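You operate a simulated robot arm through the tools that you are given. There is no shell and no other tool.

You are at the controls of a simulated two-armed robot. One attempt, no reset.

JOB
Seat and lock the stretcher frame, brush it clean, wind it taut.
Fine: the frame cam locks it; the stretcher brush goes back on its spot; the tension wheel ends half a turn on; fingers stay clear of the cam's foot. What is to be rubbed or washed off counts as gone when no trace of it is left.

It is judged by the outcome, as a careful person would: the job done as asked, and still so three seconds after it is handed in. It fails if anything else is knocked over, pushed out of place, dropped, spilled or broken.

ROBOT AND FRAMES
Two 7-joint arms with fingered hands on one trunk that stands fixed in place. Base frame: the origin is at the foot of the trunk, x ahead of it, y to its left, z up; the work surface is at about z = 0.78. Units: m, rad, N and s.
The left shoulder is at [0.05, 0.214, 0.869], the right one opposite. With the tool pointing down near the work surface each hand reaches from about 0.4 to 0.9 m from the base axis, measured 20 degrees to its own side. Payload 3 kg a hand.
The TCP of each hand is the grasp point between the finger pads, 0.026 m short of the fingertips. In the tool frame z runs along the fingers and y along their closing line. The gripper opens to 0.132 m; its body begins 0.073 m behind the TCP. The gripper is a hand of 3 fingers: y runs from the thumb to the fingers, the wrist lies at [0, 0, -0.229] in the tool frame, and closing takes about 1.5 s.
Orientation is that of the tool frame in the base frame, as a unit quaternion [x, y, z, w]. With the fingers straight down and closing along the base's y, the tool's x points along the base's -x, its y along +y and its z along -z.

CONTROLS
- The arms move only by the tool step_arm. It takes "left_commands", "right_commands" or both (then of equal length, played together; a hand with none holds still); each is a list of rows, each a list of 7 numbers: the shift along the tool's x, y, z in units of 40 mm (1.0 is 40 mm), then the turn, a rotation vector about the tool's x, y, z in units of 4 degrees (1.0 is 4 degrees), then the finger opening in cm, from 0 to 13.2. In form: [[x, y, z, rx, ry, rz, hand], ...]. A call has 1 to 20 rows; each row shifts and turns the commanded pose from where the row before left it, along the tool's axes as they then stand. A call with a number of a shift or a turn outside -1 to 1 is refused whole. Each row takes 0.2 s and may step no farther than 0.05 m and 0.15 rad from the row before; otherwise, or with a gripper value out of range, the whole call is refused. Where a pose cannot be reached the arm comes as near as it can. A force on the tool above 40 N (or 10 N above the force at the start of the call, whichever is more), or a blocked arm, ends the call early, and 0.2 s more pass. Each finger travels about 0.072 m/s and halts on what it meets, pressing with about 24 N; the grip force reading is that of the motor and also rises with nothing between the fingers. The clock runs only during rows and for 0.2 s after the last one: add rows that do not move to give the fingers time. It gives the time, the measured TCP pose, the force on the tool (base axes), the opening and the grip force at its end, in the units of the frame above (readings bear some noise), with the torque about the TCP (base axes, N m) and any sound that the robot's microphone picked up, and new pictures: "views" is both (left out), scene, wrist or none (wrist: the cameras of the hands that moved).
- Cameras (640 x 400 px; columns grow to the right, rows downward): "scene" is now at [0.0294, -0.0046, 1.4925]; the picture's right is [-0.06, -1.00, 0.00], its down [-0.72, 0.05, -0.69] and it looks along [0.69, -0.04, -0.72] (base axes); focal length 258 px, centre (320, 200). "left" rides on the left gripper at [-0.062, 0.003, -0.092] in its tool frame; the picture's right is [-0.05, -1.00, 0.00], its down [0.83, -0.04, -0.56] and it looks along [0.55, -0.03, 0.83] (tool axes); focal length 230 px, centre (320, 200). "right" rides on the right gripper at [0.061, 0.003, -0.092] in its tool frame; the picture's right is [-0.05, 1.00, 0.00], its down [-0.83, -0.04, -0.56] and it looks along [-0.55, -0.03, 0.83] (tool axes); focal length 230 px, centre (320, 200).
- preshape(shape, hand): the hand has 3 fingers and takes this shape, open, in about a second: jaw (thumb against the fingers, like two jaws); tri (thumb and two fingers); tip (a fingertip pinch); poke (one finger out to press); point (the index stretched); flat (the hand flat); cup (the hand cupped); fist (a fist). The gripper value then closes the fingers along that shape, each until it touches; the sizes above hold for jaw. It gives what a move gives, with no picture.
- pan_tilt(pan, tilt): turns the head with the scene camera to pan (to the left, within 1.501 rad either way) and tilt (down, from -0.506 to 1.204), counted from straight ahead of the robot. It gives what a move gives, and a new picture of the scene camera.
- pixel_to_xyz(camera, pixels): for up to 12 pixels [column, row] of the newest picture of that camera ("zoom" is the newest enlarged one), the place [x, y, z] in the base frame of the surface seen there, good to about 0.003 m. It takes no simulated time.
- enlarge(camera, box): a new picture of the part [left, top, right, bottom] of that camera's present view, enlarged. It takes no simulated time.
- sign_off(): hands the job in; it is judged then, once.

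Unless the task says otherwise, let go and move clear before handing in.

The tools are called after ">>>" by a JSON object that holds its "op" and its "data". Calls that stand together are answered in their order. step_arm: Moves the arms, as the interface text tells. Its arguments: {"type":"object","properties":{"left_commands":{"type":"array"},"right_commands":{"type":"array"},"views":{"type":"string","enum":["both","scene","wrist","none"]}},"required":[]} The other tools are called the same way: preshape (shape, hand) gives the hand a shape; pan_tilt (pan, tilt) turns the head that bears the scene camera; pixel_to_xyz (camera, pixels) gives the place of the surface under pixels of a picture; enlarge (camera, box) takes an enlarged picture of a part of a camera's view; sign_off () hands the job in.

At the start:

```text
time: 0.0
left_tool_pos: [0.4247, 0.0993, 1.2102]
left_ee_rot: [0.12, 0.993, 0.0, 0.0]
left_ft_force: [-0.1, 0.2, -0.6]
left_moment: [0.01, -0.04, -0.01]
left_grip_width: 0.1319
left_grasp_force: 0.1
left_shape: jaw
right_tool_pos: [0.4554, -0.2784, 1.2576]
right_ee_rot: [0.12, 0.993, 0.0, 0.0]
right_ft_force: [0.8, 0.2, 0.7]
right_moment: [-0.01, -0.02, -0.02]
right_grip_width: 0.1317
right_grasp_force: 0.1
right_shape: jaw
head pan, tilt (commanded): [-0.063, 0.806]
```

scene: 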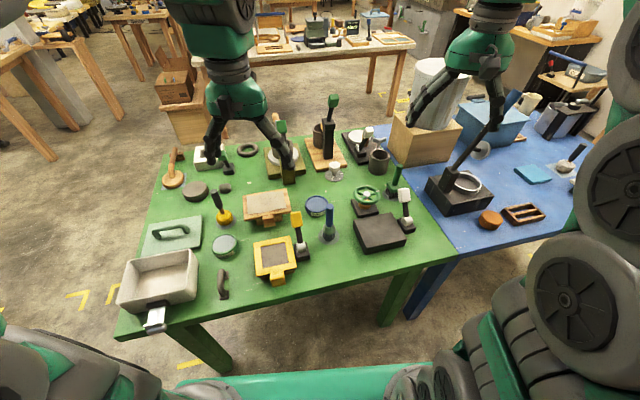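
right: 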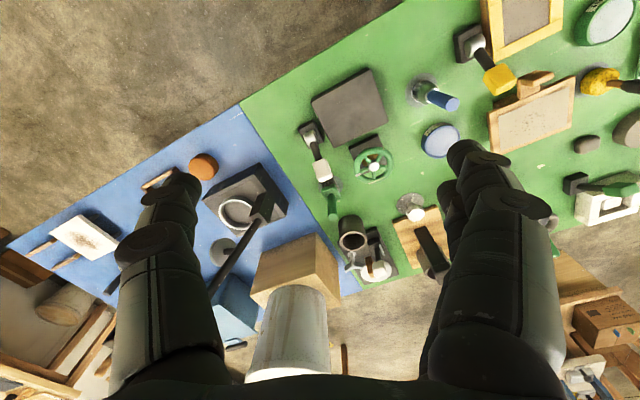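
left: 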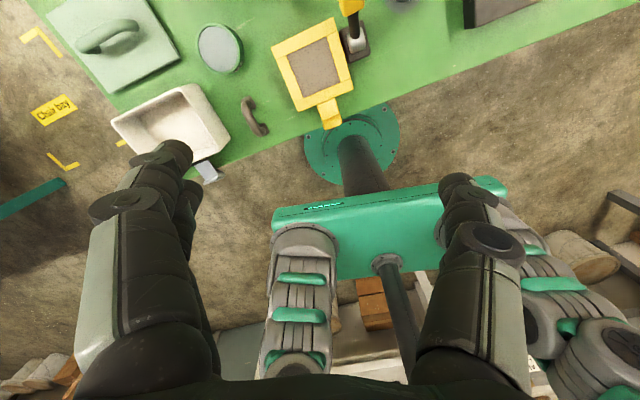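

The scene shows a green table with many items: a yellow frame at about (273,258), a wooden frame at (267,205), a dark plate at (380,232) with a cam lever at (405,210) and a green wheel at (367,195). I'll enlarge to identify things before moving.

>>> {"op": "enlarge", "data": {"camera": "scene", "box": [220, 170, 440, 310]}}

>>> {"op": "enlarge", "data": {"camera": "scene", "box": [110, 120, 300, 240]}}

>>> {"op": "enlarge", "data": {"camera": "scene", "box": [260, 90, 440, 210]}}

>>> {"op": "enlarge", "data": {"camera": "scene", "box": [420, 90, 620, 230]}}

>>> {"op": "enlarge", "data": {"camera": "scene", "box": [100, 200, 300, 340]}}

```text
2.86 times, centred on (330, 240) of scene
```

zoom: 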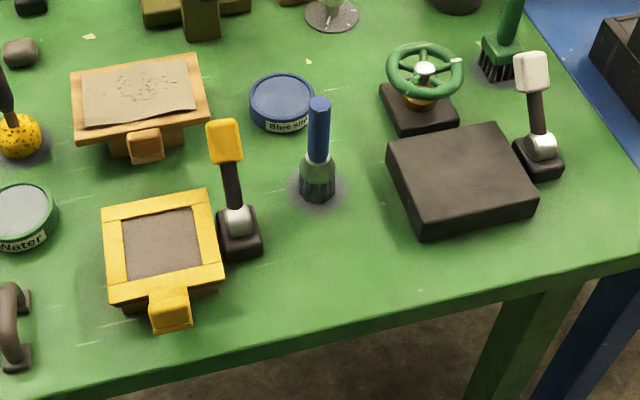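

```text
3.33 times, centred on (205, 180) of scene
```

zoom: 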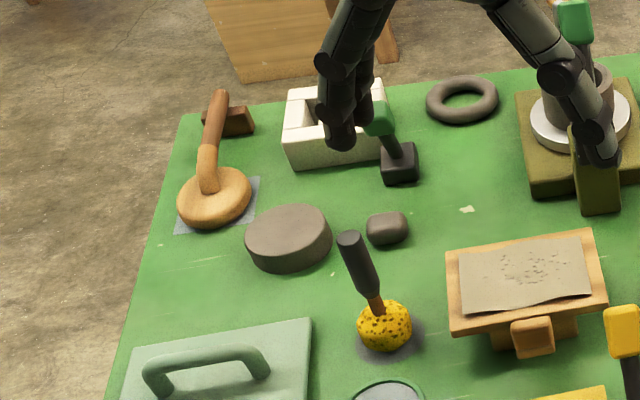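

```text
3.33 times, centred on (350, 150) of scene
```

zoom: 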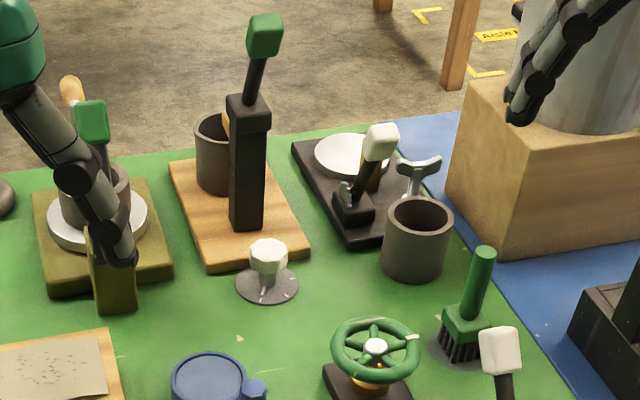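

```text
2.86 times, centred on (520, 160) of scene
```

zoom: 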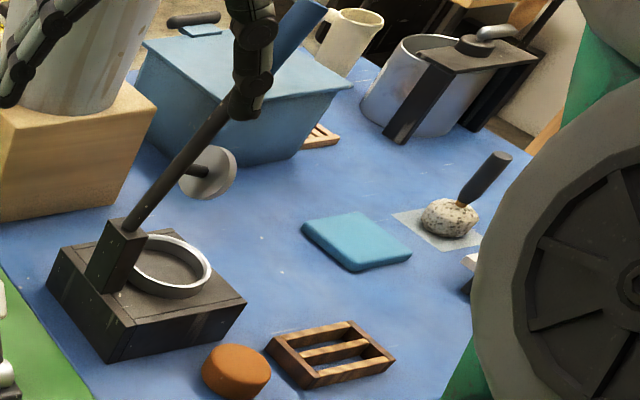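

```text
2.86 times, centred on (200, 270) of scene
```

zoom: 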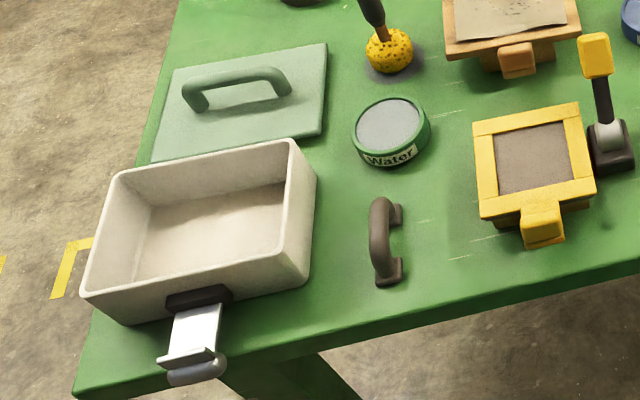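

Several candidates for each part need telling apart: wooden canvas frame at (267,205), yellow frame at (273,258), brushes at (328,222) and (396,180). I'll zoom in closer for labels and marks.

>>> {"op": "enlarge", "data": {"camera": "scene", "box": [235, 180, 315, 230]}}

>>> {"op": "enlarge", "data": {"camera": "scene", "box": [240, 205, 320, 290]}}

>>> {"op": "enlarge", "data": {"camera": "scene", "box": [340, 160, 430, 260]}}

>>> {"op": "enlarge", "data": {"camera": "scene", "box": [295, 185, 355, 250]}}

>>> {"op": "enlarge", "data": {"camera": "right", "box": [290, 50, 450, 150]}}

>>> {"op": "enlarge", "data": {"camera": "right", "box": [400, 0, 640, 160]}}

```text
8.00 times, centred on (275, 205) of scene
```

zoom: 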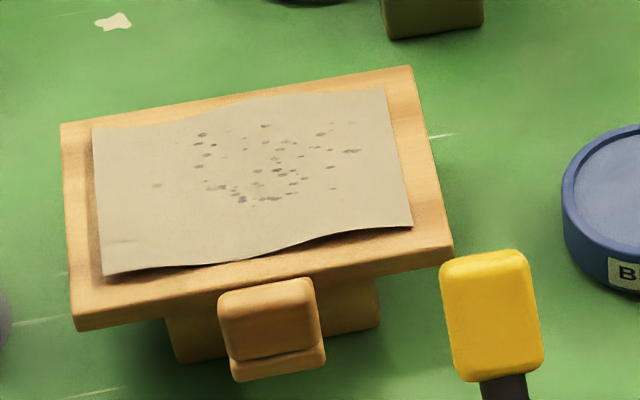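

```text
4.71 times, centred on (280, 248) of scene
```

zoom: 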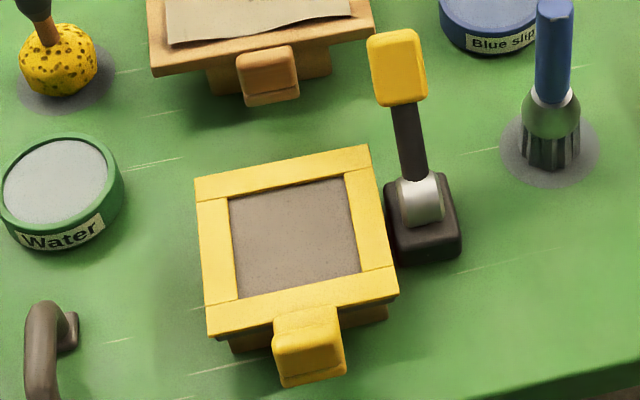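

```text
4.00 times, centred on (385, 210) of scene
```

zoom: 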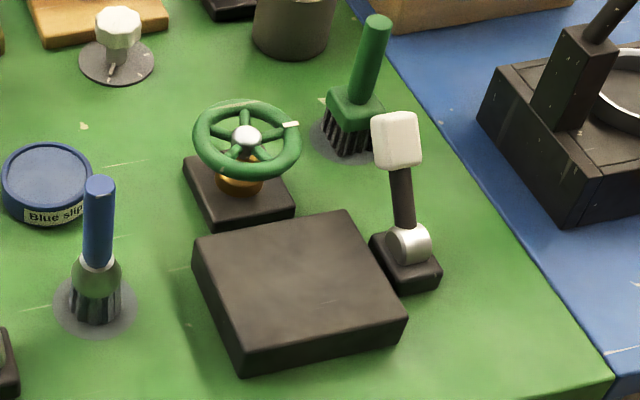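

```text
6.15 times, centred on (325, 218) of scene
```

zoom: 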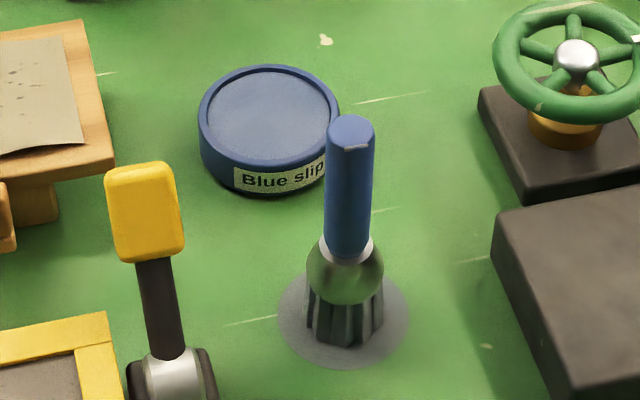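

```text
4.00 times, centred on (370, 100) of right
```

zoom: 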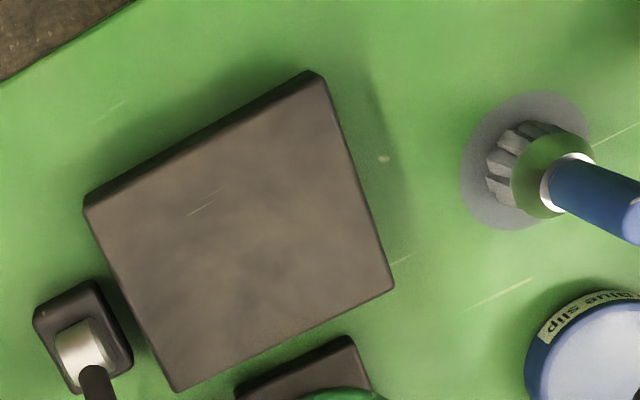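

```text
2.50 times, centred on (520, 80) of right
```

zoom: 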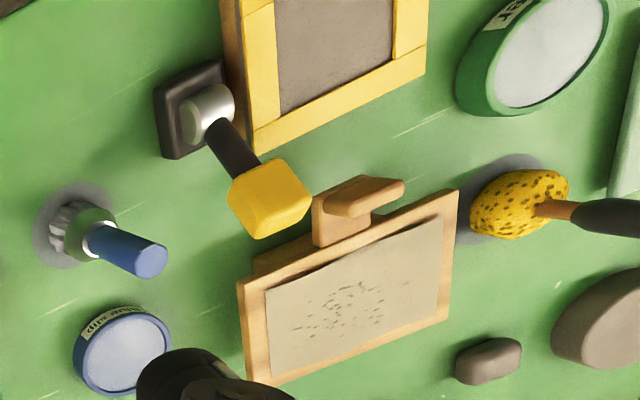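

The canvas frame with specks (267,205) looks to be the stretcher frame, the plain dark bed (380,232) its seat, with the white-handled cam (405,205), the green wheel (367,195) with a white mark, and the green brush (396,180) on a spot. I'll measure their positions.

>>> {"op": "enlarge", "data": {"camera": "scene", "box": [340, 160, 430, 260]}}

>>> {"op": "pixel_to_xyz", "data": {"camera": "scene", "pixels": [[355, 221], [396, 213], [405, 233], [365, 249], [380, 230], [360, 250], [388, 237], [350, 213], [412, 230], [408, 195], [403, 221], [430, 260]]}}

>>> {"op": "pixel_to_xyz", "data": {"camera": "zoom", "pixels": [[247, 135], [200, 140], [295, 145], [247, 105], [243, 170], [291, 124], [237, 185], [240, 210], [290, 215], [200, 170], [378, 20], [355, 105]]}}

>>> {"op": "pixel_to_xyz", "data": {"camera": "zoom", "pixels": [[395, 120], [395, 165], [415, 135], [402, 210], [410, 240], [375, 245], [410, 285], [438, 265], [350, 150], [325, 150], [385, 115], [330, 105]]}}

>>> {"op": "pixel_to_xyz", "data": {"camera": "scene", "pixels": [[244, 196], [286, 189], [290, 211], [245, 220], [267, 205], [268, 218], [268, 226], [260, 222], [280, 219], [250, 206], [284, 198], [267, 212]]}}

```text
4.00 times, centred on (385, 210) of scene
```

zoom: 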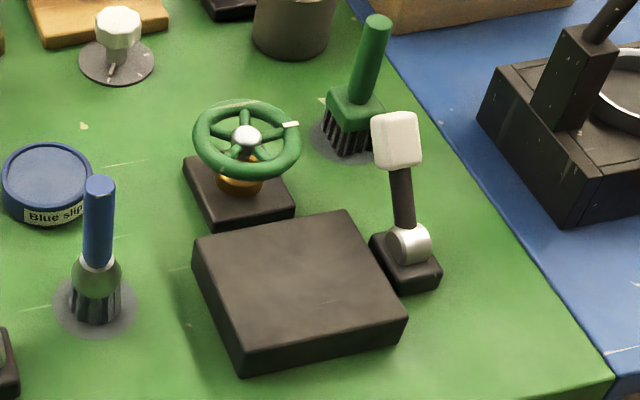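

```text
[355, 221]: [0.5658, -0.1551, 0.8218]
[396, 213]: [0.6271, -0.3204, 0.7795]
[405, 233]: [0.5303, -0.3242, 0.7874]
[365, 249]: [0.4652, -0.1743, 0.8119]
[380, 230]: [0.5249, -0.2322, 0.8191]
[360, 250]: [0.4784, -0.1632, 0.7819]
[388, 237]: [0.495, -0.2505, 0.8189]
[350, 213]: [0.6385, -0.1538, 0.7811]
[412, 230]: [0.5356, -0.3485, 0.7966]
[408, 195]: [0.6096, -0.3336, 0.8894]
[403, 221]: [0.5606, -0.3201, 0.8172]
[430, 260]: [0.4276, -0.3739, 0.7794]
```

```text
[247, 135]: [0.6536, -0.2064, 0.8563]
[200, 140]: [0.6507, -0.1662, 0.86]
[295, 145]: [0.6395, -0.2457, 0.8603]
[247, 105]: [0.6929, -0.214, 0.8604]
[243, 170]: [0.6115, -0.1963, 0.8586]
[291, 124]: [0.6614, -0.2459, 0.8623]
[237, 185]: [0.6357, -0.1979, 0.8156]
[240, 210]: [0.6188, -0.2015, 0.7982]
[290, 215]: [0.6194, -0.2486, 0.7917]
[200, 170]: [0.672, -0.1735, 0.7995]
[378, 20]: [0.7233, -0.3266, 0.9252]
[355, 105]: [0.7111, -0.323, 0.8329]
```

```text
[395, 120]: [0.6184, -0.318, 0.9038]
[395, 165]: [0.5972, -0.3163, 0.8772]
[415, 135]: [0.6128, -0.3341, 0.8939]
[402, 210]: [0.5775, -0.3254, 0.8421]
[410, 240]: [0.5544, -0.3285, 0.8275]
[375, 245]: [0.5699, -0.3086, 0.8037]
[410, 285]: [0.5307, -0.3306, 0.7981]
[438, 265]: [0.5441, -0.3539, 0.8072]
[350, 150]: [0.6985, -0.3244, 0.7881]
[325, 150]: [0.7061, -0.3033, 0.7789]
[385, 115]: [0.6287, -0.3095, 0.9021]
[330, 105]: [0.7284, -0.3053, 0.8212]
```

```text
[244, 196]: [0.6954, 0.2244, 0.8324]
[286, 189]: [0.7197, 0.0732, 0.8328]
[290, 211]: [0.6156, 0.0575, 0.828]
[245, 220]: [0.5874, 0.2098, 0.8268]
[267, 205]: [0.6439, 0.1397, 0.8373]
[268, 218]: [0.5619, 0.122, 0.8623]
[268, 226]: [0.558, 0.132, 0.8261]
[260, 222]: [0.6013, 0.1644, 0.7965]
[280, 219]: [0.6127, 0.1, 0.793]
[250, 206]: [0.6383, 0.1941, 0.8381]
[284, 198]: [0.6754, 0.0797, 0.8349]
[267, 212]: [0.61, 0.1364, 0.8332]
```

Frame top is about z=0.835 and spans roughly 0.15×0.11 m, yawed about 9°; the bed top is at z≈0.82. I'll look closer at the cam, the bed edges and the frame edges for precise geometry.

>>> {"op": "enlarge", "data": {"camera": "scene", "box": [384, 180, 424, 240]}}

>>> {"op": "pixel_to_xyz", "data": {"camera": "zoom", "pixels": [[320, 300], [320, 250], [300, 200], [340, 200], [320, 150], [280, 80], [360, 80], [300, 330], [360, 330], [250, 310], [250, 350], [320, 50]]}}

>>> {"op": "enlarge", "data": {"camera": "scene", "box": [340, 200, 420, 260]}}

>>> {"op": "pixel_to_xyz", "data": {"camera": "zoom", "pixels": [[100, 130], [110, 150], [170, 300], [165, 270], [200, 115], [350, 95], [365, 85], [300, 105], [450, 210], [475, 235], [250, 280], [400, 250]]}}

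```text
6.67 times, centred on (404, 210) of scene
```

zoom: 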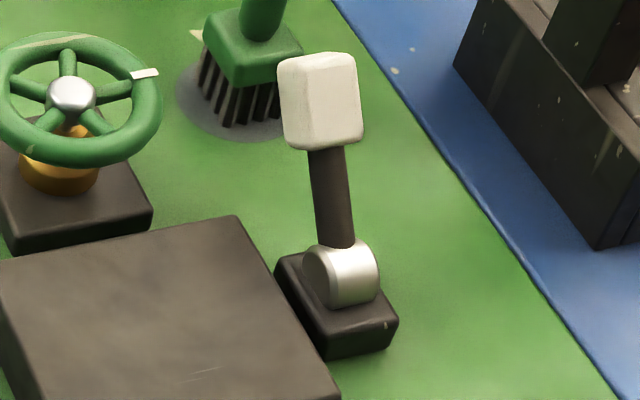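

```text
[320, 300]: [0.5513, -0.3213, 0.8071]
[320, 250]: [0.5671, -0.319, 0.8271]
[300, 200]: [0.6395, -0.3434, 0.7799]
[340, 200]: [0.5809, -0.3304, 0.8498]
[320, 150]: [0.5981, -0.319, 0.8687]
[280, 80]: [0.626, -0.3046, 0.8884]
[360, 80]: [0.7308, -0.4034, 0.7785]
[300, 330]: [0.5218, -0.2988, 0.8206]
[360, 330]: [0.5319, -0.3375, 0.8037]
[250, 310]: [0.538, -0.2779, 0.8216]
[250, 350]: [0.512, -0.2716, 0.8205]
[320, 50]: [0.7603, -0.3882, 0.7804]
```

```text
6.67 times, centred on (380, 230) of scene
```

zoom: 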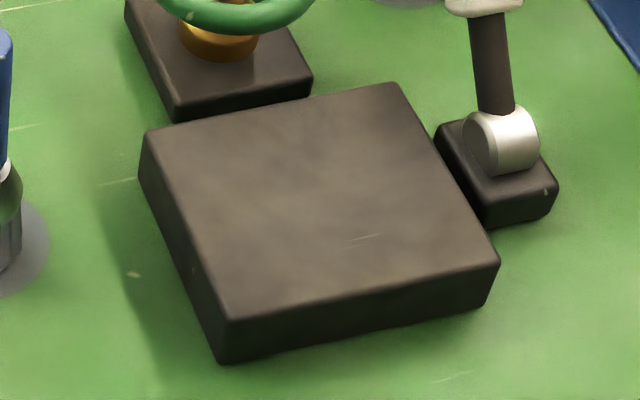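

```text
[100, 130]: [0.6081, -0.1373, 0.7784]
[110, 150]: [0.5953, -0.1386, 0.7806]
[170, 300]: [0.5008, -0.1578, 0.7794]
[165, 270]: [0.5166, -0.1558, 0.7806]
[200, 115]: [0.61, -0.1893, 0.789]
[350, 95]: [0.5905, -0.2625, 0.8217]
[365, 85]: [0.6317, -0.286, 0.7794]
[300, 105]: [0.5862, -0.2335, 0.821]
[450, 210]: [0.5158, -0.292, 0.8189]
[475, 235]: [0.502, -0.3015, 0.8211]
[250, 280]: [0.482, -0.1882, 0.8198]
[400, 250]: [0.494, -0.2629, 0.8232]
```

The frame (centre ≈(0.657,0.147), yaw ≈10°) and bed (centre ≈(0.530,-0.227), same yaw) match in size, so this is the seat. I'll clear the left hand to the left and bring the right hand above the frame's handle (≈(0.565,0.126)), aligned with the frame, to look closer.

>>> {"op": "step_arm", "data": {"right_commands": [[0, 0, 1, 0, 0, -1, 13.2], [0, 0, 1, 0, 0, -1, 13.2], [0, 0, 1, 0, 0, -1, 13.2], [0, 0, 1, 0, 0, -1, 13.2], [0, 0, 1, 0, 0, -1, 13.2], [0, 0, 0.8, 0, 0, -1, 13.2], [-0.455, 0.95, 0, 0, 0, 0, 13.2], [-0.455, 0.95, 0, 0, 0, 0, 13.2], [-0.455, 0.95, 0, 0, 0, 0, 13.2], [-0.455, 0.95, 0, 0, 0, 0, 13.2], [-0.455, 0.95, 0, 0, 0, 0, 13.2], [-0.455, 0.95, 0, 0, 0, 0, 13.2], [-0.455, 0.95, 0, 0, 0, 0, 13.2], [-0.455, 0.95, 0, 0, 0, 0, 13.2], [-0.455, 0.95, 0, 0, 0, 0, 13.2], [-0.3, 0.9, 0, 0, 0, 0, 13.2]], "left_commands": [[0.2, 0.81, 0, 0, 0, 0, 13.2], [0.2, 0.81, 0, 0, 0, 0, 13.2], [0.2, 0.81, 0, 0, 0, 0, 13.2], [0.2, 0.81, 0, 0, 0, 0, 13.2], [0.2, 0.81, 0, 0, 0, 0, 13.2], [0.2, 0.81, 0, 0, 0, 0, 13.2], [0, 0, 0, 0, 0, 0, 13.2], [0, 0, 0, 0, 0, 0, 13.2], [0, 0, 0, 0, 0, 0, 13.2], [0, 0, 0, 0, 0, 0, 13.2], [0, 0, 0, 0, 0, 0, 13.2], [0, 0, 0, 0, 0, 0, 13.2], [0, 0, 0, 0, 0, 0, 13.2], [0, 0, 0, 0, 0, 0, 13.2], [0, 0, 0, 0, 0, 0, 13.2], [0, 0, 0, 0, 0, 0, 13.2]], "views": "both"}}

```text
time: 3.4
left_tool_pos: [0.4248, 0.3016, 1.2111]
left_ee_rot: [0.12, 0.993, 0.0, 0.0]
left_ft_force: [-0.9, 0.4, -0.5]
left_moment: [0.0, 0.0, 0.02]
left_grip_width: 0.1319
left_grasp_force: 0.0
left_shape: jaw
right_tool_pos: [0.5603, 0.1246, 1.0246]
right_ee_rot: [-0.089, 0.996, 0.0, 0.001]
right_ft_force: [-0.4, -0.2, -0.1]
right_moment: [0.01, 0.0, 0.0]
right_grip_width: 0.1318
right_grasp_force: 0.1
right_shape: jaw
head pan, tilt (commanded): [-0.063, 0.806]
```

scene: 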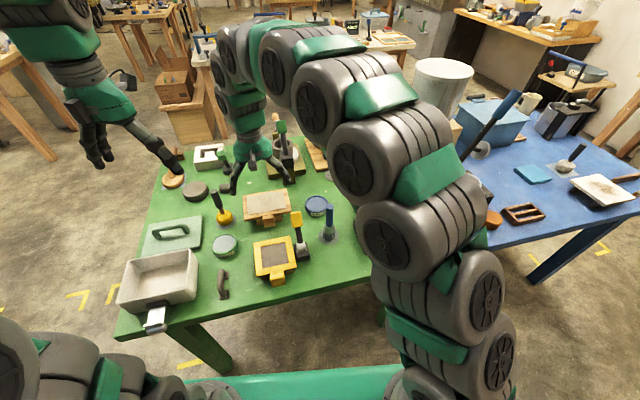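
right: 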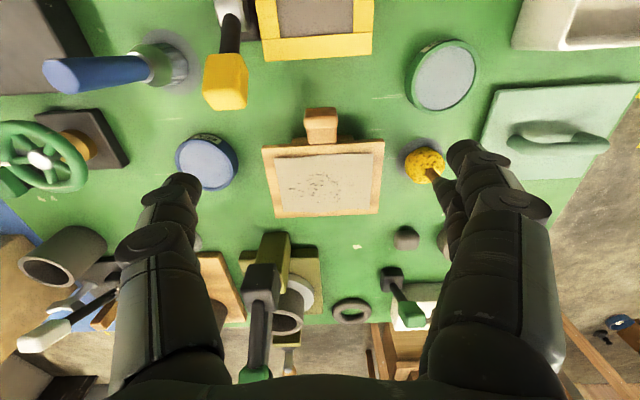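
left: 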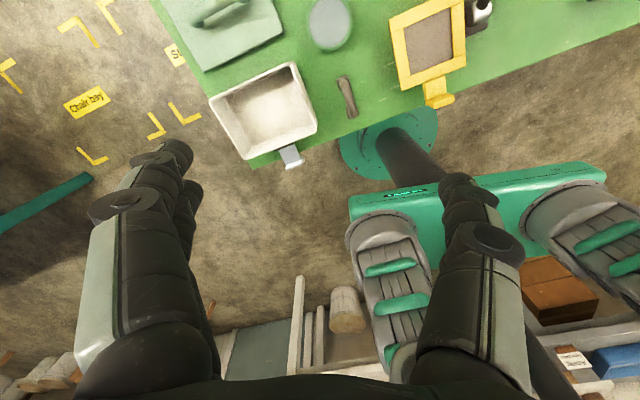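

The right camera now shows the frame squarely, with its handle at (321,125) directly below the hand. I'll enlarge it and measure handle and frame corners.

>>> {"op": "enlarge", "data": {"camera": "right", "box": [240, 90, 400, 230]}}

>>> {"op": "pixel_to_xyz", "data": {"camera": "right", "pixels": [[321, 112], [321, 122], [321, 130], [321, 138], [308, 125], [334, 125], [266, 152], [379, 142], [377, 210], [276, 215], [325, 180], [226, 78]]}}

>>> {"op": "pixel_to_xyz", "data": {"camera": "zoom", "pixels": [[320, 60], [320, 90], [320, 115], [320, 130], [280, 100], [360, 100], [285, 130], [360, 125], [320, 150], [130, 165], [505, 145], [300, 220]]}}

```text
2.86 times, centred on (320, 160) of right
```

zoom: 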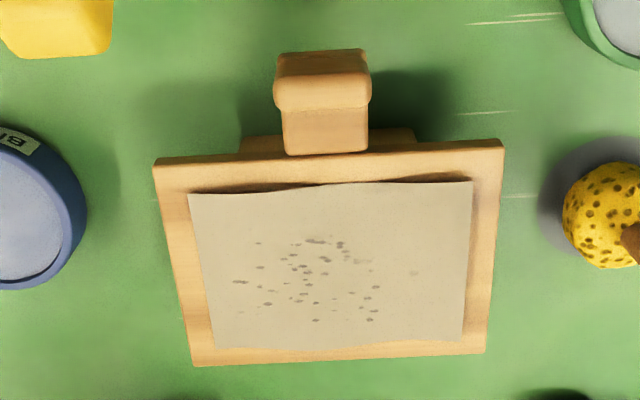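

```text
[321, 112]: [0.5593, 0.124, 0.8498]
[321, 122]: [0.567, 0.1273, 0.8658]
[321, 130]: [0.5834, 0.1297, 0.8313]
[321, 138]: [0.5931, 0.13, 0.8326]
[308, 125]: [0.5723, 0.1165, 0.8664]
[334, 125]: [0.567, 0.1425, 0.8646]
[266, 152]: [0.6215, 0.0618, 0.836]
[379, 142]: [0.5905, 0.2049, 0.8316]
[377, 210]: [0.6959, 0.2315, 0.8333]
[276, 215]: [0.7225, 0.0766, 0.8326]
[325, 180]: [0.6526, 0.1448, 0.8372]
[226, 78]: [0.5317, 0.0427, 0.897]
```

```text
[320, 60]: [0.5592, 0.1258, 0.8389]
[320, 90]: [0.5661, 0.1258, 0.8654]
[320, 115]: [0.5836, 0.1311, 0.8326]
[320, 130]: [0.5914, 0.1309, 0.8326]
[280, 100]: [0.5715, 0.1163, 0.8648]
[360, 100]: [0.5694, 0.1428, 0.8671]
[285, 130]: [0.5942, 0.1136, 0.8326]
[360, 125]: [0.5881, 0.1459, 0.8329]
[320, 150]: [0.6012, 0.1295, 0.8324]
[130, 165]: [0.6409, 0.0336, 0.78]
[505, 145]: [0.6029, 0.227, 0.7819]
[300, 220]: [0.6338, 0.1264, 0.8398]
```

The handle is a tab with a raised knob: top z≈0.866, x 0.558–0.577, y 0.113–0.146; the yellow cam's knob is at (0.53,0.043,0.90), so I'll narrow the fingers to 7 cm first and then descend over the knob.

>>> {"op": "step_arm", "data": {"right_commands": [[-0.18, 0.07, 0, 0, 0, 0, 7], [0, 0, 0, 0, 0, 0, 7], [0, 0, 0, 0, 0, 0, 7], [0, 0, 0, 0, 0, 0, 7], [0, 0, 0.8, 0, 0, 0, 7], [0, 0, 0.7, 0, 0, 0, 7], [0, 0, 0.5, 0, 0, 0, 7], [0, 0, 0, 0, 0, 0, 7]], "views": "both"}}

```text
time: 5.2
left_tool_pos: [0.4257, 0.3018, 1.2097]
left_ee_rot: [0.12, 0.993, 0.0, 0.0]
left_ft_force: [-0.1, -0.1, -0.4]
left_moment: [0.03, 0.02, -0.03]
left_grip_width: 0.1318
left_grasp_force: 0.1
left_shape: jaw
right_tool_pos: [0.5674, 0.1272, 0.9454]
right_ee_rot: [-0.09, 0.996, 0.0, 0.0]
right_ft_force: [-0.4, 0.4, -0.4]
right_moment: [0.0, -0.01, 0.01]
right_grip_width: 0.0705
right_grasp_force: 0.0
right_shape: jaw
head pan, tilt (commanded): [-0.063, 0.806]
```

scene: 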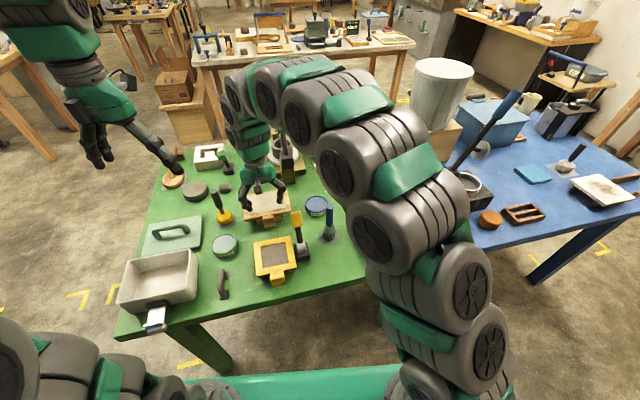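
right: 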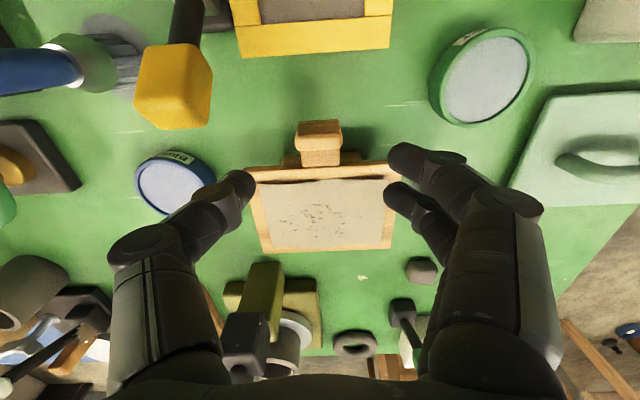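

The knob is centred between the fingertips at column 320 (row ~130). I'll re-measure the knob from this closer view before the final descent.

>>> {"op": "enlarge", "data": {"camera": "right", "box": [220, 90, 420, 230]}}

>>> {"op": "pixel_to_xyz", "data": {"camera": "right", "pixels": [[320, 122], [320, 128], [320, 133], [320, 137], [320, 145], [320, 152], [300, 128], [340, 128], [320, 160], [172, 85], [240, 180], [400, 158]]}}

```text
2.86 times, centred on (320, 160) of right
```

zoom: 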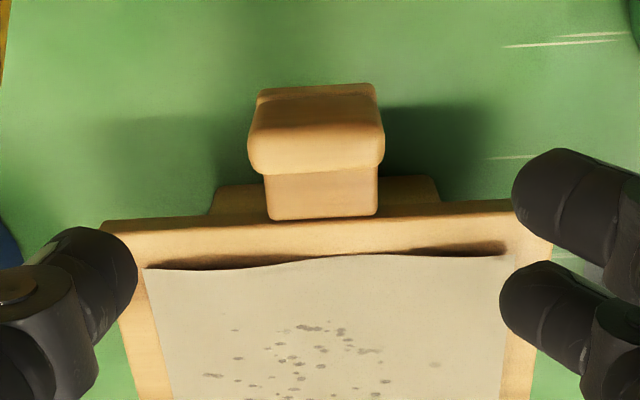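

```text
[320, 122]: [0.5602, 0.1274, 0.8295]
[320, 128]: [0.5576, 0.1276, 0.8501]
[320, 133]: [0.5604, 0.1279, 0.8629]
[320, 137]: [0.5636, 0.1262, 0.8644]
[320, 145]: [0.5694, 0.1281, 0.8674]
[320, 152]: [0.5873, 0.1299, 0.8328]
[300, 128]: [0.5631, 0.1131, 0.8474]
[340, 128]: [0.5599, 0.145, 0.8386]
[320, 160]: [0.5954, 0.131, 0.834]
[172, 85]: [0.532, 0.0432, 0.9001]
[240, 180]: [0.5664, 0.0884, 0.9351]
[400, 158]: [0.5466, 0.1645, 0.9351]
```

The knob is centred under the TCP within ~2 mm; descending about 97 mm to put the pads on the knob (TCP z≈0.848), fingers still at 7 cm.

>>> {"op": "step_arm", "data": {"right_commands": [[0, 0.03, 0.7, 0, 0, 0, 7], [0, 0, 0.7, 0, 0, 0, 7], [0, 0, 0.6, 0, 0, 0, 7], [0, 0, 0.43, 0, 0, 0, 7], [0, 0, 0, 0, 0, 0, 7]], "views": "wrist"}}

```text
time: 6.4
left_tool_pos: [0.4261, 0.3024, 1.2091]
left_ee_rot: [0.12, 0.993, 0.0, 0.001]
left_ft_force: [0.2, 0.2, -0.1]
left_moment: [0.0, 0.0, 0.0]
left_grip_width: 0.1317
left_grasp_force: 0.1
left_shape: jaw
right_tool_pos: [0.5675, 0.1303, 0.8482]
right_ee_rot: [-0.089, 0.996, 0.0, 0.0]
right_ft_force: [0.4, 0.0, 0.0]
right_moment: [0.0, -0.04, 0.0]
right_grip_width: 0.0704
right_grasp_force: 0.1
right_shape: jaw
head pan, tilt (commanded): [-0.063, 0.806]
```

right: 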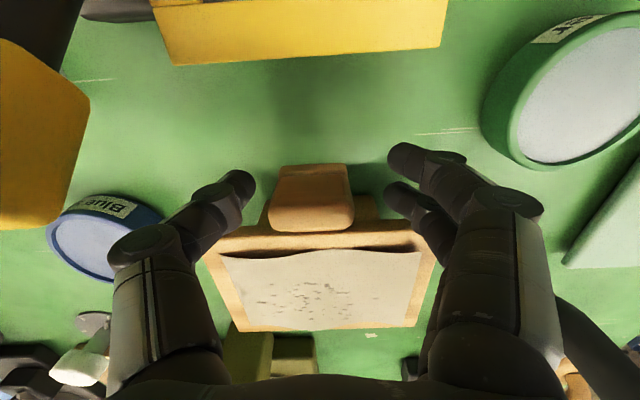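

The knob (311,195) sits between thumb and fingers; closing now.

>>> {"op": "step_arm", "data": {"right_commands": [[0, 0, 0, 0, 0, 0, 1], [0, 0, 0, 0, 0, 0, 1], [0, 0, 0, 0, 0, 0, 1], [0, 0, 0, 0, 0, 0, 1], [0, 0, 0, 0, 0, 0, 1], [0, 0, 0, 0, 0, 0, 1]], "views": "wrist"}}

```text
time: 7.8
left_tool_pos: [0.4244, 0.303, 1.2114]
left_ee_rot: [0.12, 0.993, -0.001, -0.001]
left_ft_force: [1.0, 0.1, 0.1]
left_moment: [0.02, -0.05, 0.06]
left_grip_width: 0.132
left_grasp_force: 0.1
left_shape: jaw
right_tool_pos: [0.5678, 0.1296, 0.8481]
right_ee_rot: [-0.089, 0.996, 0.0, 0.001]
right_ft_force: [-0.8, -0.4, -0.1]
right_moment: [0.1, -0.06, 0.03]
right_grip_width: 0.0255
right_grasp_force: 24.2
right_shape: jaw
head pan, tilt (commanded): [-0.063, 0.806]
```

right: 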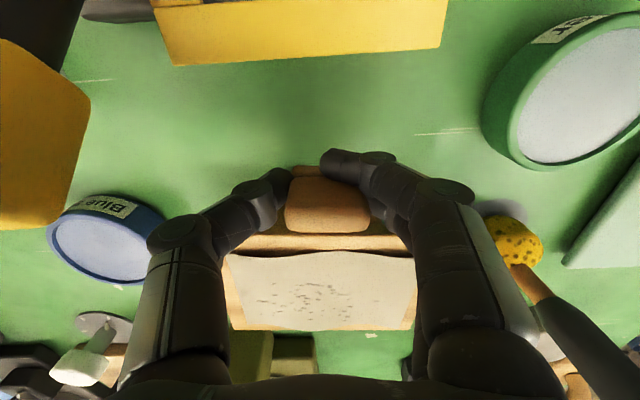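

The fingers hold at 25.5 mm with 24 N on the stem under the knob lip. Lifting 40 mm slowly and checking.

>>> {"op": "step_arm", "data": {"right_commands": [[0, 0, -0.3, 0, 0, 0, 1], [0, 0, -0.4, 0, 0, 0, 1], [0, 0, -0.4, 0, 0, 0, 1], [0, 0, -0.4, 0, 0, 0, 1], [0, 0, 0, 0, 0, 0, 1]], "views": "both"}}

>>> {"op": "enlarge", "data": {"camera": "scene", "box": [220, 160, 320, 240]}}

```text
time: 9.0
left_tool_pos: [0.4252, 0.3028, 1.2106]
left_ee_rot: [0.121, 0.993, 0.0, 0.0]
left_ft_force: [1.2, 0.9, 0.7]
left_moment: [0.01, -0.02, 0.04]
left_grip_width: 0.1319
left_grasp_force: 0.1
left_shape: jaw
right_tool_pos: [0.5679, 0.1285, 0.908]
right_ee_rot: [-0.089, 0.996, 0.0, 0.0]
right_ft_force: [0.7, 0.2, -2.0]
right_moment: [-0.03, 0.14, -0.01]
right_grip_width: 0.0237
right_grasp_force: 24.5
right_shape: jaw
head pan, tilt (commanded): [-0.063, 0.806]
```

scene: 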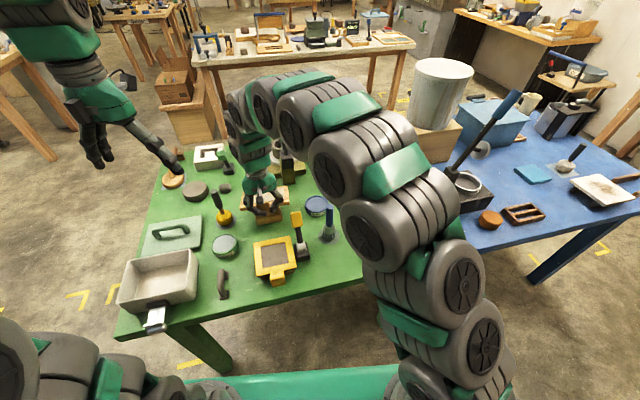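
right: 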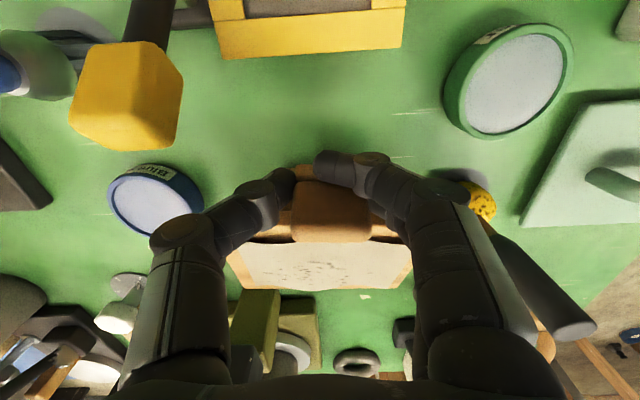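

```text
5.00 times, centred on (270, 200) of scene
```

zoom: 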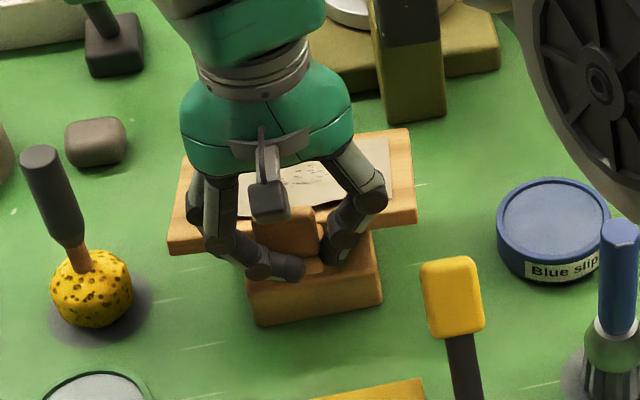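

The frame came off (about 2 N weight) and its rest block stays on the table; the frame's far edge moved up in the wrist view (row 330→290), suggesting some droop. I'll measure the tilt.

>>> {"op": "enlarge", "data": {"camera": "right", "box": [220, 140, 420, 300]}}

>>> {"op": "pixel_to_xyz", "data": {"camera": "right", "pixels": [[260, 250], [380, 245], [320, 250], [320, 270], [300, 280], [260, 287], [390, 285], [400, 280], [238, 260], [310, 170], [310, 200], [310, 230]]}}

>>> {"op": "pixel_to_xyz", "data": {"camera": "zoom", "pixels": [[200, 60], [150, 240], [220, 290], [500, 230], [300, 160]]}}

```text
2.50 times, centred on (320, 220) of right
```

zoom: 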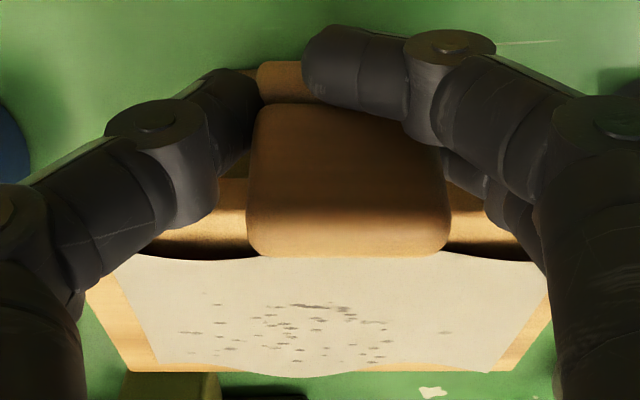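

```text
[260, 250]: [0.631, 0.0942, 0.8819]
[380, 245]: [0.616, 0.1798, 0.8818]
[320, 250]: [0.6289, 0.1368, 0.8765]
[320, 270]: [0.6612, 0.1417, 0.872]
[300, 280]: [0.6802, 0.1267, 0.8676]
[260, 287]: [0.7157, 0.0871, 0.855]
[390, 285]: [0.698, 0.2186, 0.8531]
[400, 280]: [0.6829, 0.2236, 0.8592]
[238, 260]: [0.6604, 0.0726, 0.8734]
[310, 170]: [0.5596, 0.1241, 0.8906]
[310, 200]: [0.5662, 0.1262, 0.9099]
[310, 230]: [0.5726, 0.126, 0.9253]
```

```text
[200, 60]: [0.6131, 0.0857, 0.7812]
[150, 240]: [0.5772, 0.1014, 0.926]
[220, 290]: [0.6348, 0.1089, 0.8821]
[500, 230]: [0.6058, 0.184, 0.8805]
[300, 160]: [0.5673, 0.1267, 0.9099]
```

The frame hangs with about 17° droop about the grip, otherwise held. I'll raise to TCP z≈1.03 to clear all knobs and carry it over above the bed, then level it there.

>>> {"op": "step_arm", "data": {"right_commands": [[0, 0, -0.6, 0, 0, 0, 1], [0, 0, -0.8, 0, 0, 0, 1], [0, 0, -0.8, 0, 0, 0, 1], [0, 0, -0.8, 0, 0, 0, 1], [0.24, -0.43, 0, 0, 0, 0, 1], [0.4, -0.72, 0, 0, 0, 0, 1], [0.45, -0.81, 0, 0, 0, 0, 1], [0.45, -0.81, 0, 0, 0, 0, 1], [0.45, -0.81, 0, 0, 0, 0, 1], [0.45, -0.81, 0, 0, 0, 0, 1], [0.45, -0.81, 0, 0, 0, 0, 1], [0.45, -0.81, 0, 0, 0, 0, 1], [0.45, -0.81, 0, 0, 0, 0, 1], [0.45, -0.81, 0, 0, 0, 0, 1], [0.35, -0.62, 0, 0, 0, 0, 1], [0.2, -0.35, 0, 0, 0, 0, 1], [0, 0, 0, 0, 0, 0, 1]], "views": "both"}}

```text
time: 12.6
left_tool_pos: [0.4245, 0.3029, 1.211]
left_ee_rot: [0.12, 0.993, 0.0, 0.0]
left_ft_force: [0.5, 0.8, 0.1]
left_moment: [0.02, -0.01, -0.01]
left_grip_width: 0.1317
left_grasp_force: 0.2
left_shape: jaw
right_tool_pos: [0.4398, -0.2417, 1.0274]
right_ee_rot: [-0.089, 0.996, 0.001, 0.0]
right_ft_force: [0.2, 0.2, -1.7]
right_moment: [-0.04, 0.15, 0.0]
right_grip_width: 0.0234
right_grasp_force: 24.0
right_shape: jaw
head pan, tilt (commanded): [-0.063, 0.806]
```

scene: 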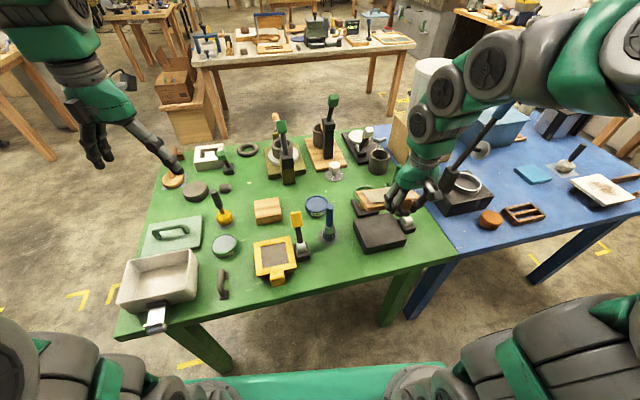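
right: 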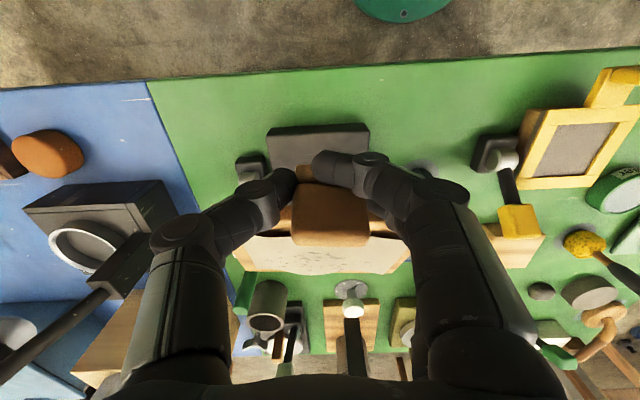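

The frame is above the bed and the rest block remains at (267,210). Now tilt the tool about its closing axis to level the frame (≈17.6°).

>>> {"op": "step_arm", "data": {"right_commands": [[0, 0, 0, 0, -0.7, 0, 1], [0, 0, 0, 0, -1, 0, 1], [0, 0, 0, 0, -1, 0, 1], [0, 0, 0, 0, -1, 0, 1], [0, 0, 0, 0, -0.7, 0, 1], [0, 0, 0, 0, 0, 0, 1]], "views": "both"}}

>>> {"op": "enlarge", "data": {"camera": "scene", "box": [340, 160, 450, 260]}}

>>> {"op": "enlarge", "data": {"camera": "right", "box": [210, 110, 440, 290]}}

```text
time: 14.0
left_tool_pos: [0.425, 0.3026, 1.2103]
left_ee_rot: [0.12, 0.993, 0.0, 0.0]
left_ft_force: [-0.4, -1.4, 0.1]
left_moment: [0.0, -0.04, 0.01]
left_grip_width: 0.1318
left_grasp_force: 0.0
left_shape: jaw
right_tool_pos: [0.4385, -0.2421, 1.0273]
right_ee_rot: [-0.087, 0.984, 0.013, 0.152]
right_ft_force: [-0.7, 0.7, -2.4]
right_moment: [-0.05, 0.16, 0.0]
right_grip_width: 0.0233
right_grasp_force: 23.8
right_shape: jaw
head pan, tilt (commanded): [-0.063, 0.806]
```

scene: 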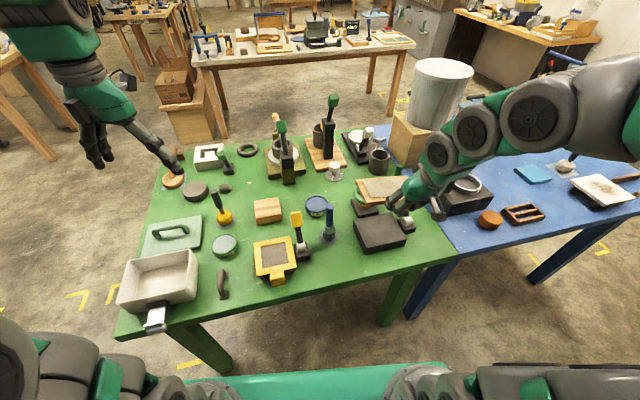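
right: 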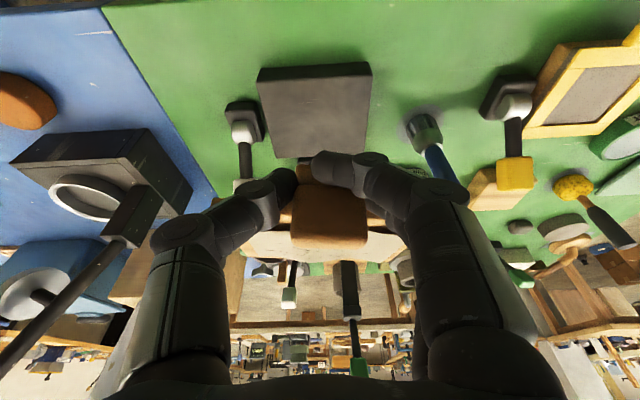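

```text
4.00 times, centred on (395, 210) of scene
```

zoom: 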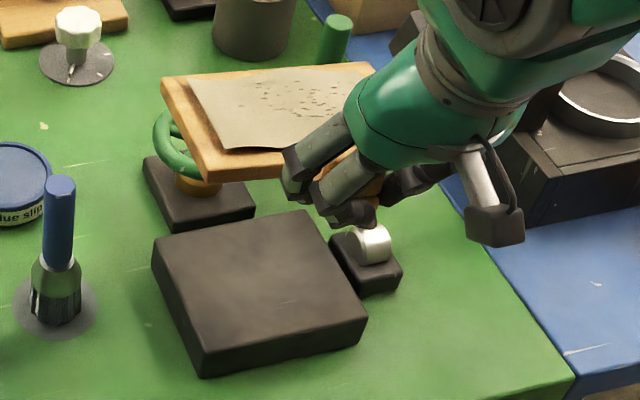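

```text
2.22 times, centred on (325, 200) of right
```

zoom: 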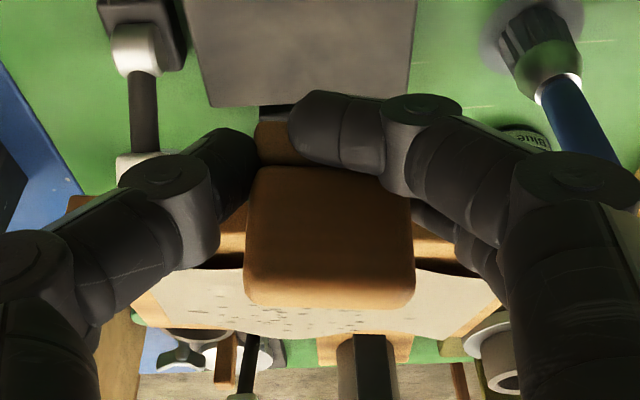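

The bed is clearly visible below and the frame looks close to level; I'll measure the frame plane and corners against the bed corners in the same picture.

>>> {"op": "enlarge", "data": {"camera": "scene", "box": [340, 160, 450, 260]}}

>>> {"op": "pixel_to_xyz", "data": {"camera": "zoom", "pixels": [[168, 82], [175, 95], [205, 160], [210, 165], [275, 160], [250, 72], [330, 66], [365, 66], [230, 120], [300, 90], [220, 90], [260, 140]]}}

>>> {"op": "pixel_to_xyz", "data": {"camera": "zoom", "pixels": [[160, 243], [165, 250], [210, 345], [220, 340], [310, 215], [300, 222], [350, 300], [358, 312], [260, 280], [230, 235], [280, 335], [330, 260]]}}

>>> {"op": "pixel_to_xyz", "data": {"camera": "right", "pixels": [[262, 85], [367, 80], [265, 120], [273, 152], [366, 140], [320, 110], [320, 78], [262, 250], [380, 245], [325, 258], [290, 235], [400, 240]]}}

```text
4.00 times, centred on (395, 210) of scene
```

zoom: 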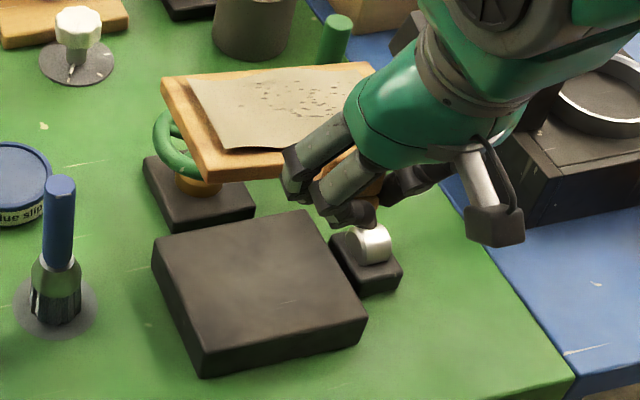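

```text
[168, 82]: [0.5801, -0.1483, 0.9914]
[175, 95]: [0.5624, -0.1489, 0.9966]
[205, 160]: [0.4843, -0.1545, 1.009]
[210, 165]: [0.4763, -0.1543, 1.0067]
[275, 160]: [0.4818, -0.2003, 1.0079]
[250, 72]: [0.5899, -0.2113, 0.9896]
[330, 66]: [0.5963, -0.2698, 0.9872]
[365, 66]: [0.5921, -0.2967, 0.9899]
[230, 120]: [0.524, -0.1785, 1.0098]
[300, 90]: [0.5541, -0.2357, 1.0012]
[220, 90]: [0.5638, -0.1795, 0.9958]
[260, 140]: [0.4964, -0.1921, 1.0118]
```

```text
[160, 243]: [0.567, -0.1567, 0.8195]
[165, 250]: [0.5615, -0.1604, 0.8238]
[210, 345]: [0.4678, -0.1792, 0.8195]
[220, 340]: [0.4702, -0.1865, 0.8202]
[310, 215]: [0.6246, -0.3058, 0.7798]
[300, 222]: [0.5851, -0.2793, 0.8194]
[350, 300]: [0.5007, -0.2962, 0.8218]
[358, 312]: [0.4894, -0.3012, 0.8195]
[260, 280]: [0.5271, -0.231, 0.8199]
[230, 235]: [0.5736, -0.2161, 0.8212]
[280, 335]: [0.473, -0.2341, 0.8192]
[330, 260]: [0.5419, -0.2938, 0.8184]
```

```text
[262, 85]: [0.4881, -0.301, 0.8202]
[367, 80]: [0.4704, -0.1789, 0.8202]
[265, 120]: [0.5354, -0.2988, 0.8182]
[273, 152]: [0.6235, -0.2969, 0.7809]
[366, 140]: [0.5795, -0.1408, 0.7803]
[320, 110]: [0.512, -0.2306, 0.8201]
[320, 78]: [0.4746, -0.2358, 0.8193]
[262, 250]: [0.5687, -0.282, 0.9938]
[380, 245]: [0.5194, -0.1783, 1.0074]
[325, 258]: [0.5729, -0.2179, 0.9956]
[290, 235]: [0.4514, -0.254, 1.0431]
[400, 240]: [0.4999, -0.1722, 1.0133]
```

The frame still droops ~10° (it slipped a bit in the grip) and its yaw looks ~4–5° rather than the bed's 10°. I'll enlarge more to measure the yaw accurately before correcting.

>>> {"op": "enlarge", "data": {"camera": "scene", "box": [350, 165, 420, 210]}}

>>> {"op": "pixel_to_xyz", "data": {"camera": "zoom", "pixels": [[70, 95], [75, 110], [130, 250], [140, 290], [142, 310], [200, 88], [300, 80], [400, 72], [440, 70], [460, 78], [180, 290], [250, 280]]}}

```text
8.89 times, centred on (385, 188) of scene
```

zoom: 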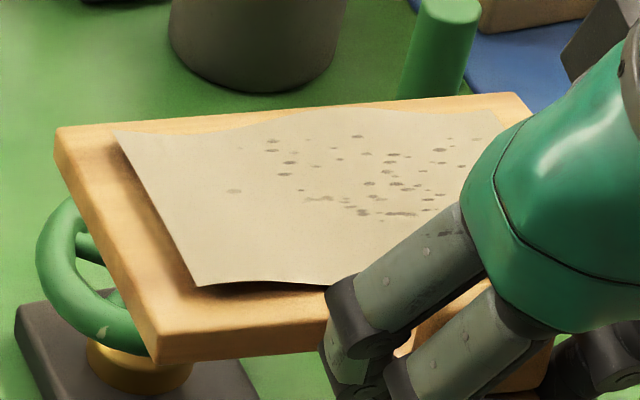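

```text
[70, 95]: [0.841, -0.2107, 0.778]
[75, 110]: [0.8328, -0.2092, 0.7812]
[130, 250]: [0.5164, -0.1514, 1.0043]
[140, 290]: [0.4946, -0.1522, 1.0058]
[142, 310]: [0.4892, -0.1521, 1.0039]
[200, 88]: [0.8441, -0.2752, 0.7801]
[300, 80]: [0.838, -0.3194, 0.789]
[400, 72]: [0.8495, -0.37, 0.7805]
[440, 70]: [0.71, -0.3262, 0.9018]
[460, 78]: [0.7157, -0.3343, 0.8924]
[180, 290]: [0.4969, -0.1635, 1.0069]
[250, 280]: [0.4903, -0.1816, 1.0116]
```

I'll sample the frame's edges in this enlarged view: back edge (60,128)–(515,95), left edge (60,150)–(155,335).

>>> {"op": "pixel_to_xyz", "data": {"camera": "zoom", "pixels": [[75, 132], [150, 126], [250, 118], [350, 110], [450, 104], [505, 100], [80, 165], [100, 205], [125, 260], [150, 315], [170, 330], [300, 315]]}}

```text
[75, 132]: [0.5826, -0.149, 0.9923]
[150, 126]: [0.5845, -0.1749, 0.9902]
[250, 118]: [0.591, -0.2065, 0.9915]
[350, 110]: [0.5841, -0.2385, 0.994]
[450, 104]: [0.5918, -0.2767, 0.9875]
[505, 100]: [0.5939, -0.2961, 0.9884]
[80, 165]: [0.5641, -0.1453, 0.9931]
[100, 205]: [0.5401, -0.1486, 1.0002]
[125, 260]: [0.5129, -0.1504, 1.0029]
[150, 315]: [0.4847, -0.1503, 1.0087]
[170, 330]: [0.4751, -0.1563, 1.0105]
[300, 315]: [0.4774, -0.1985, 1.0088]
```

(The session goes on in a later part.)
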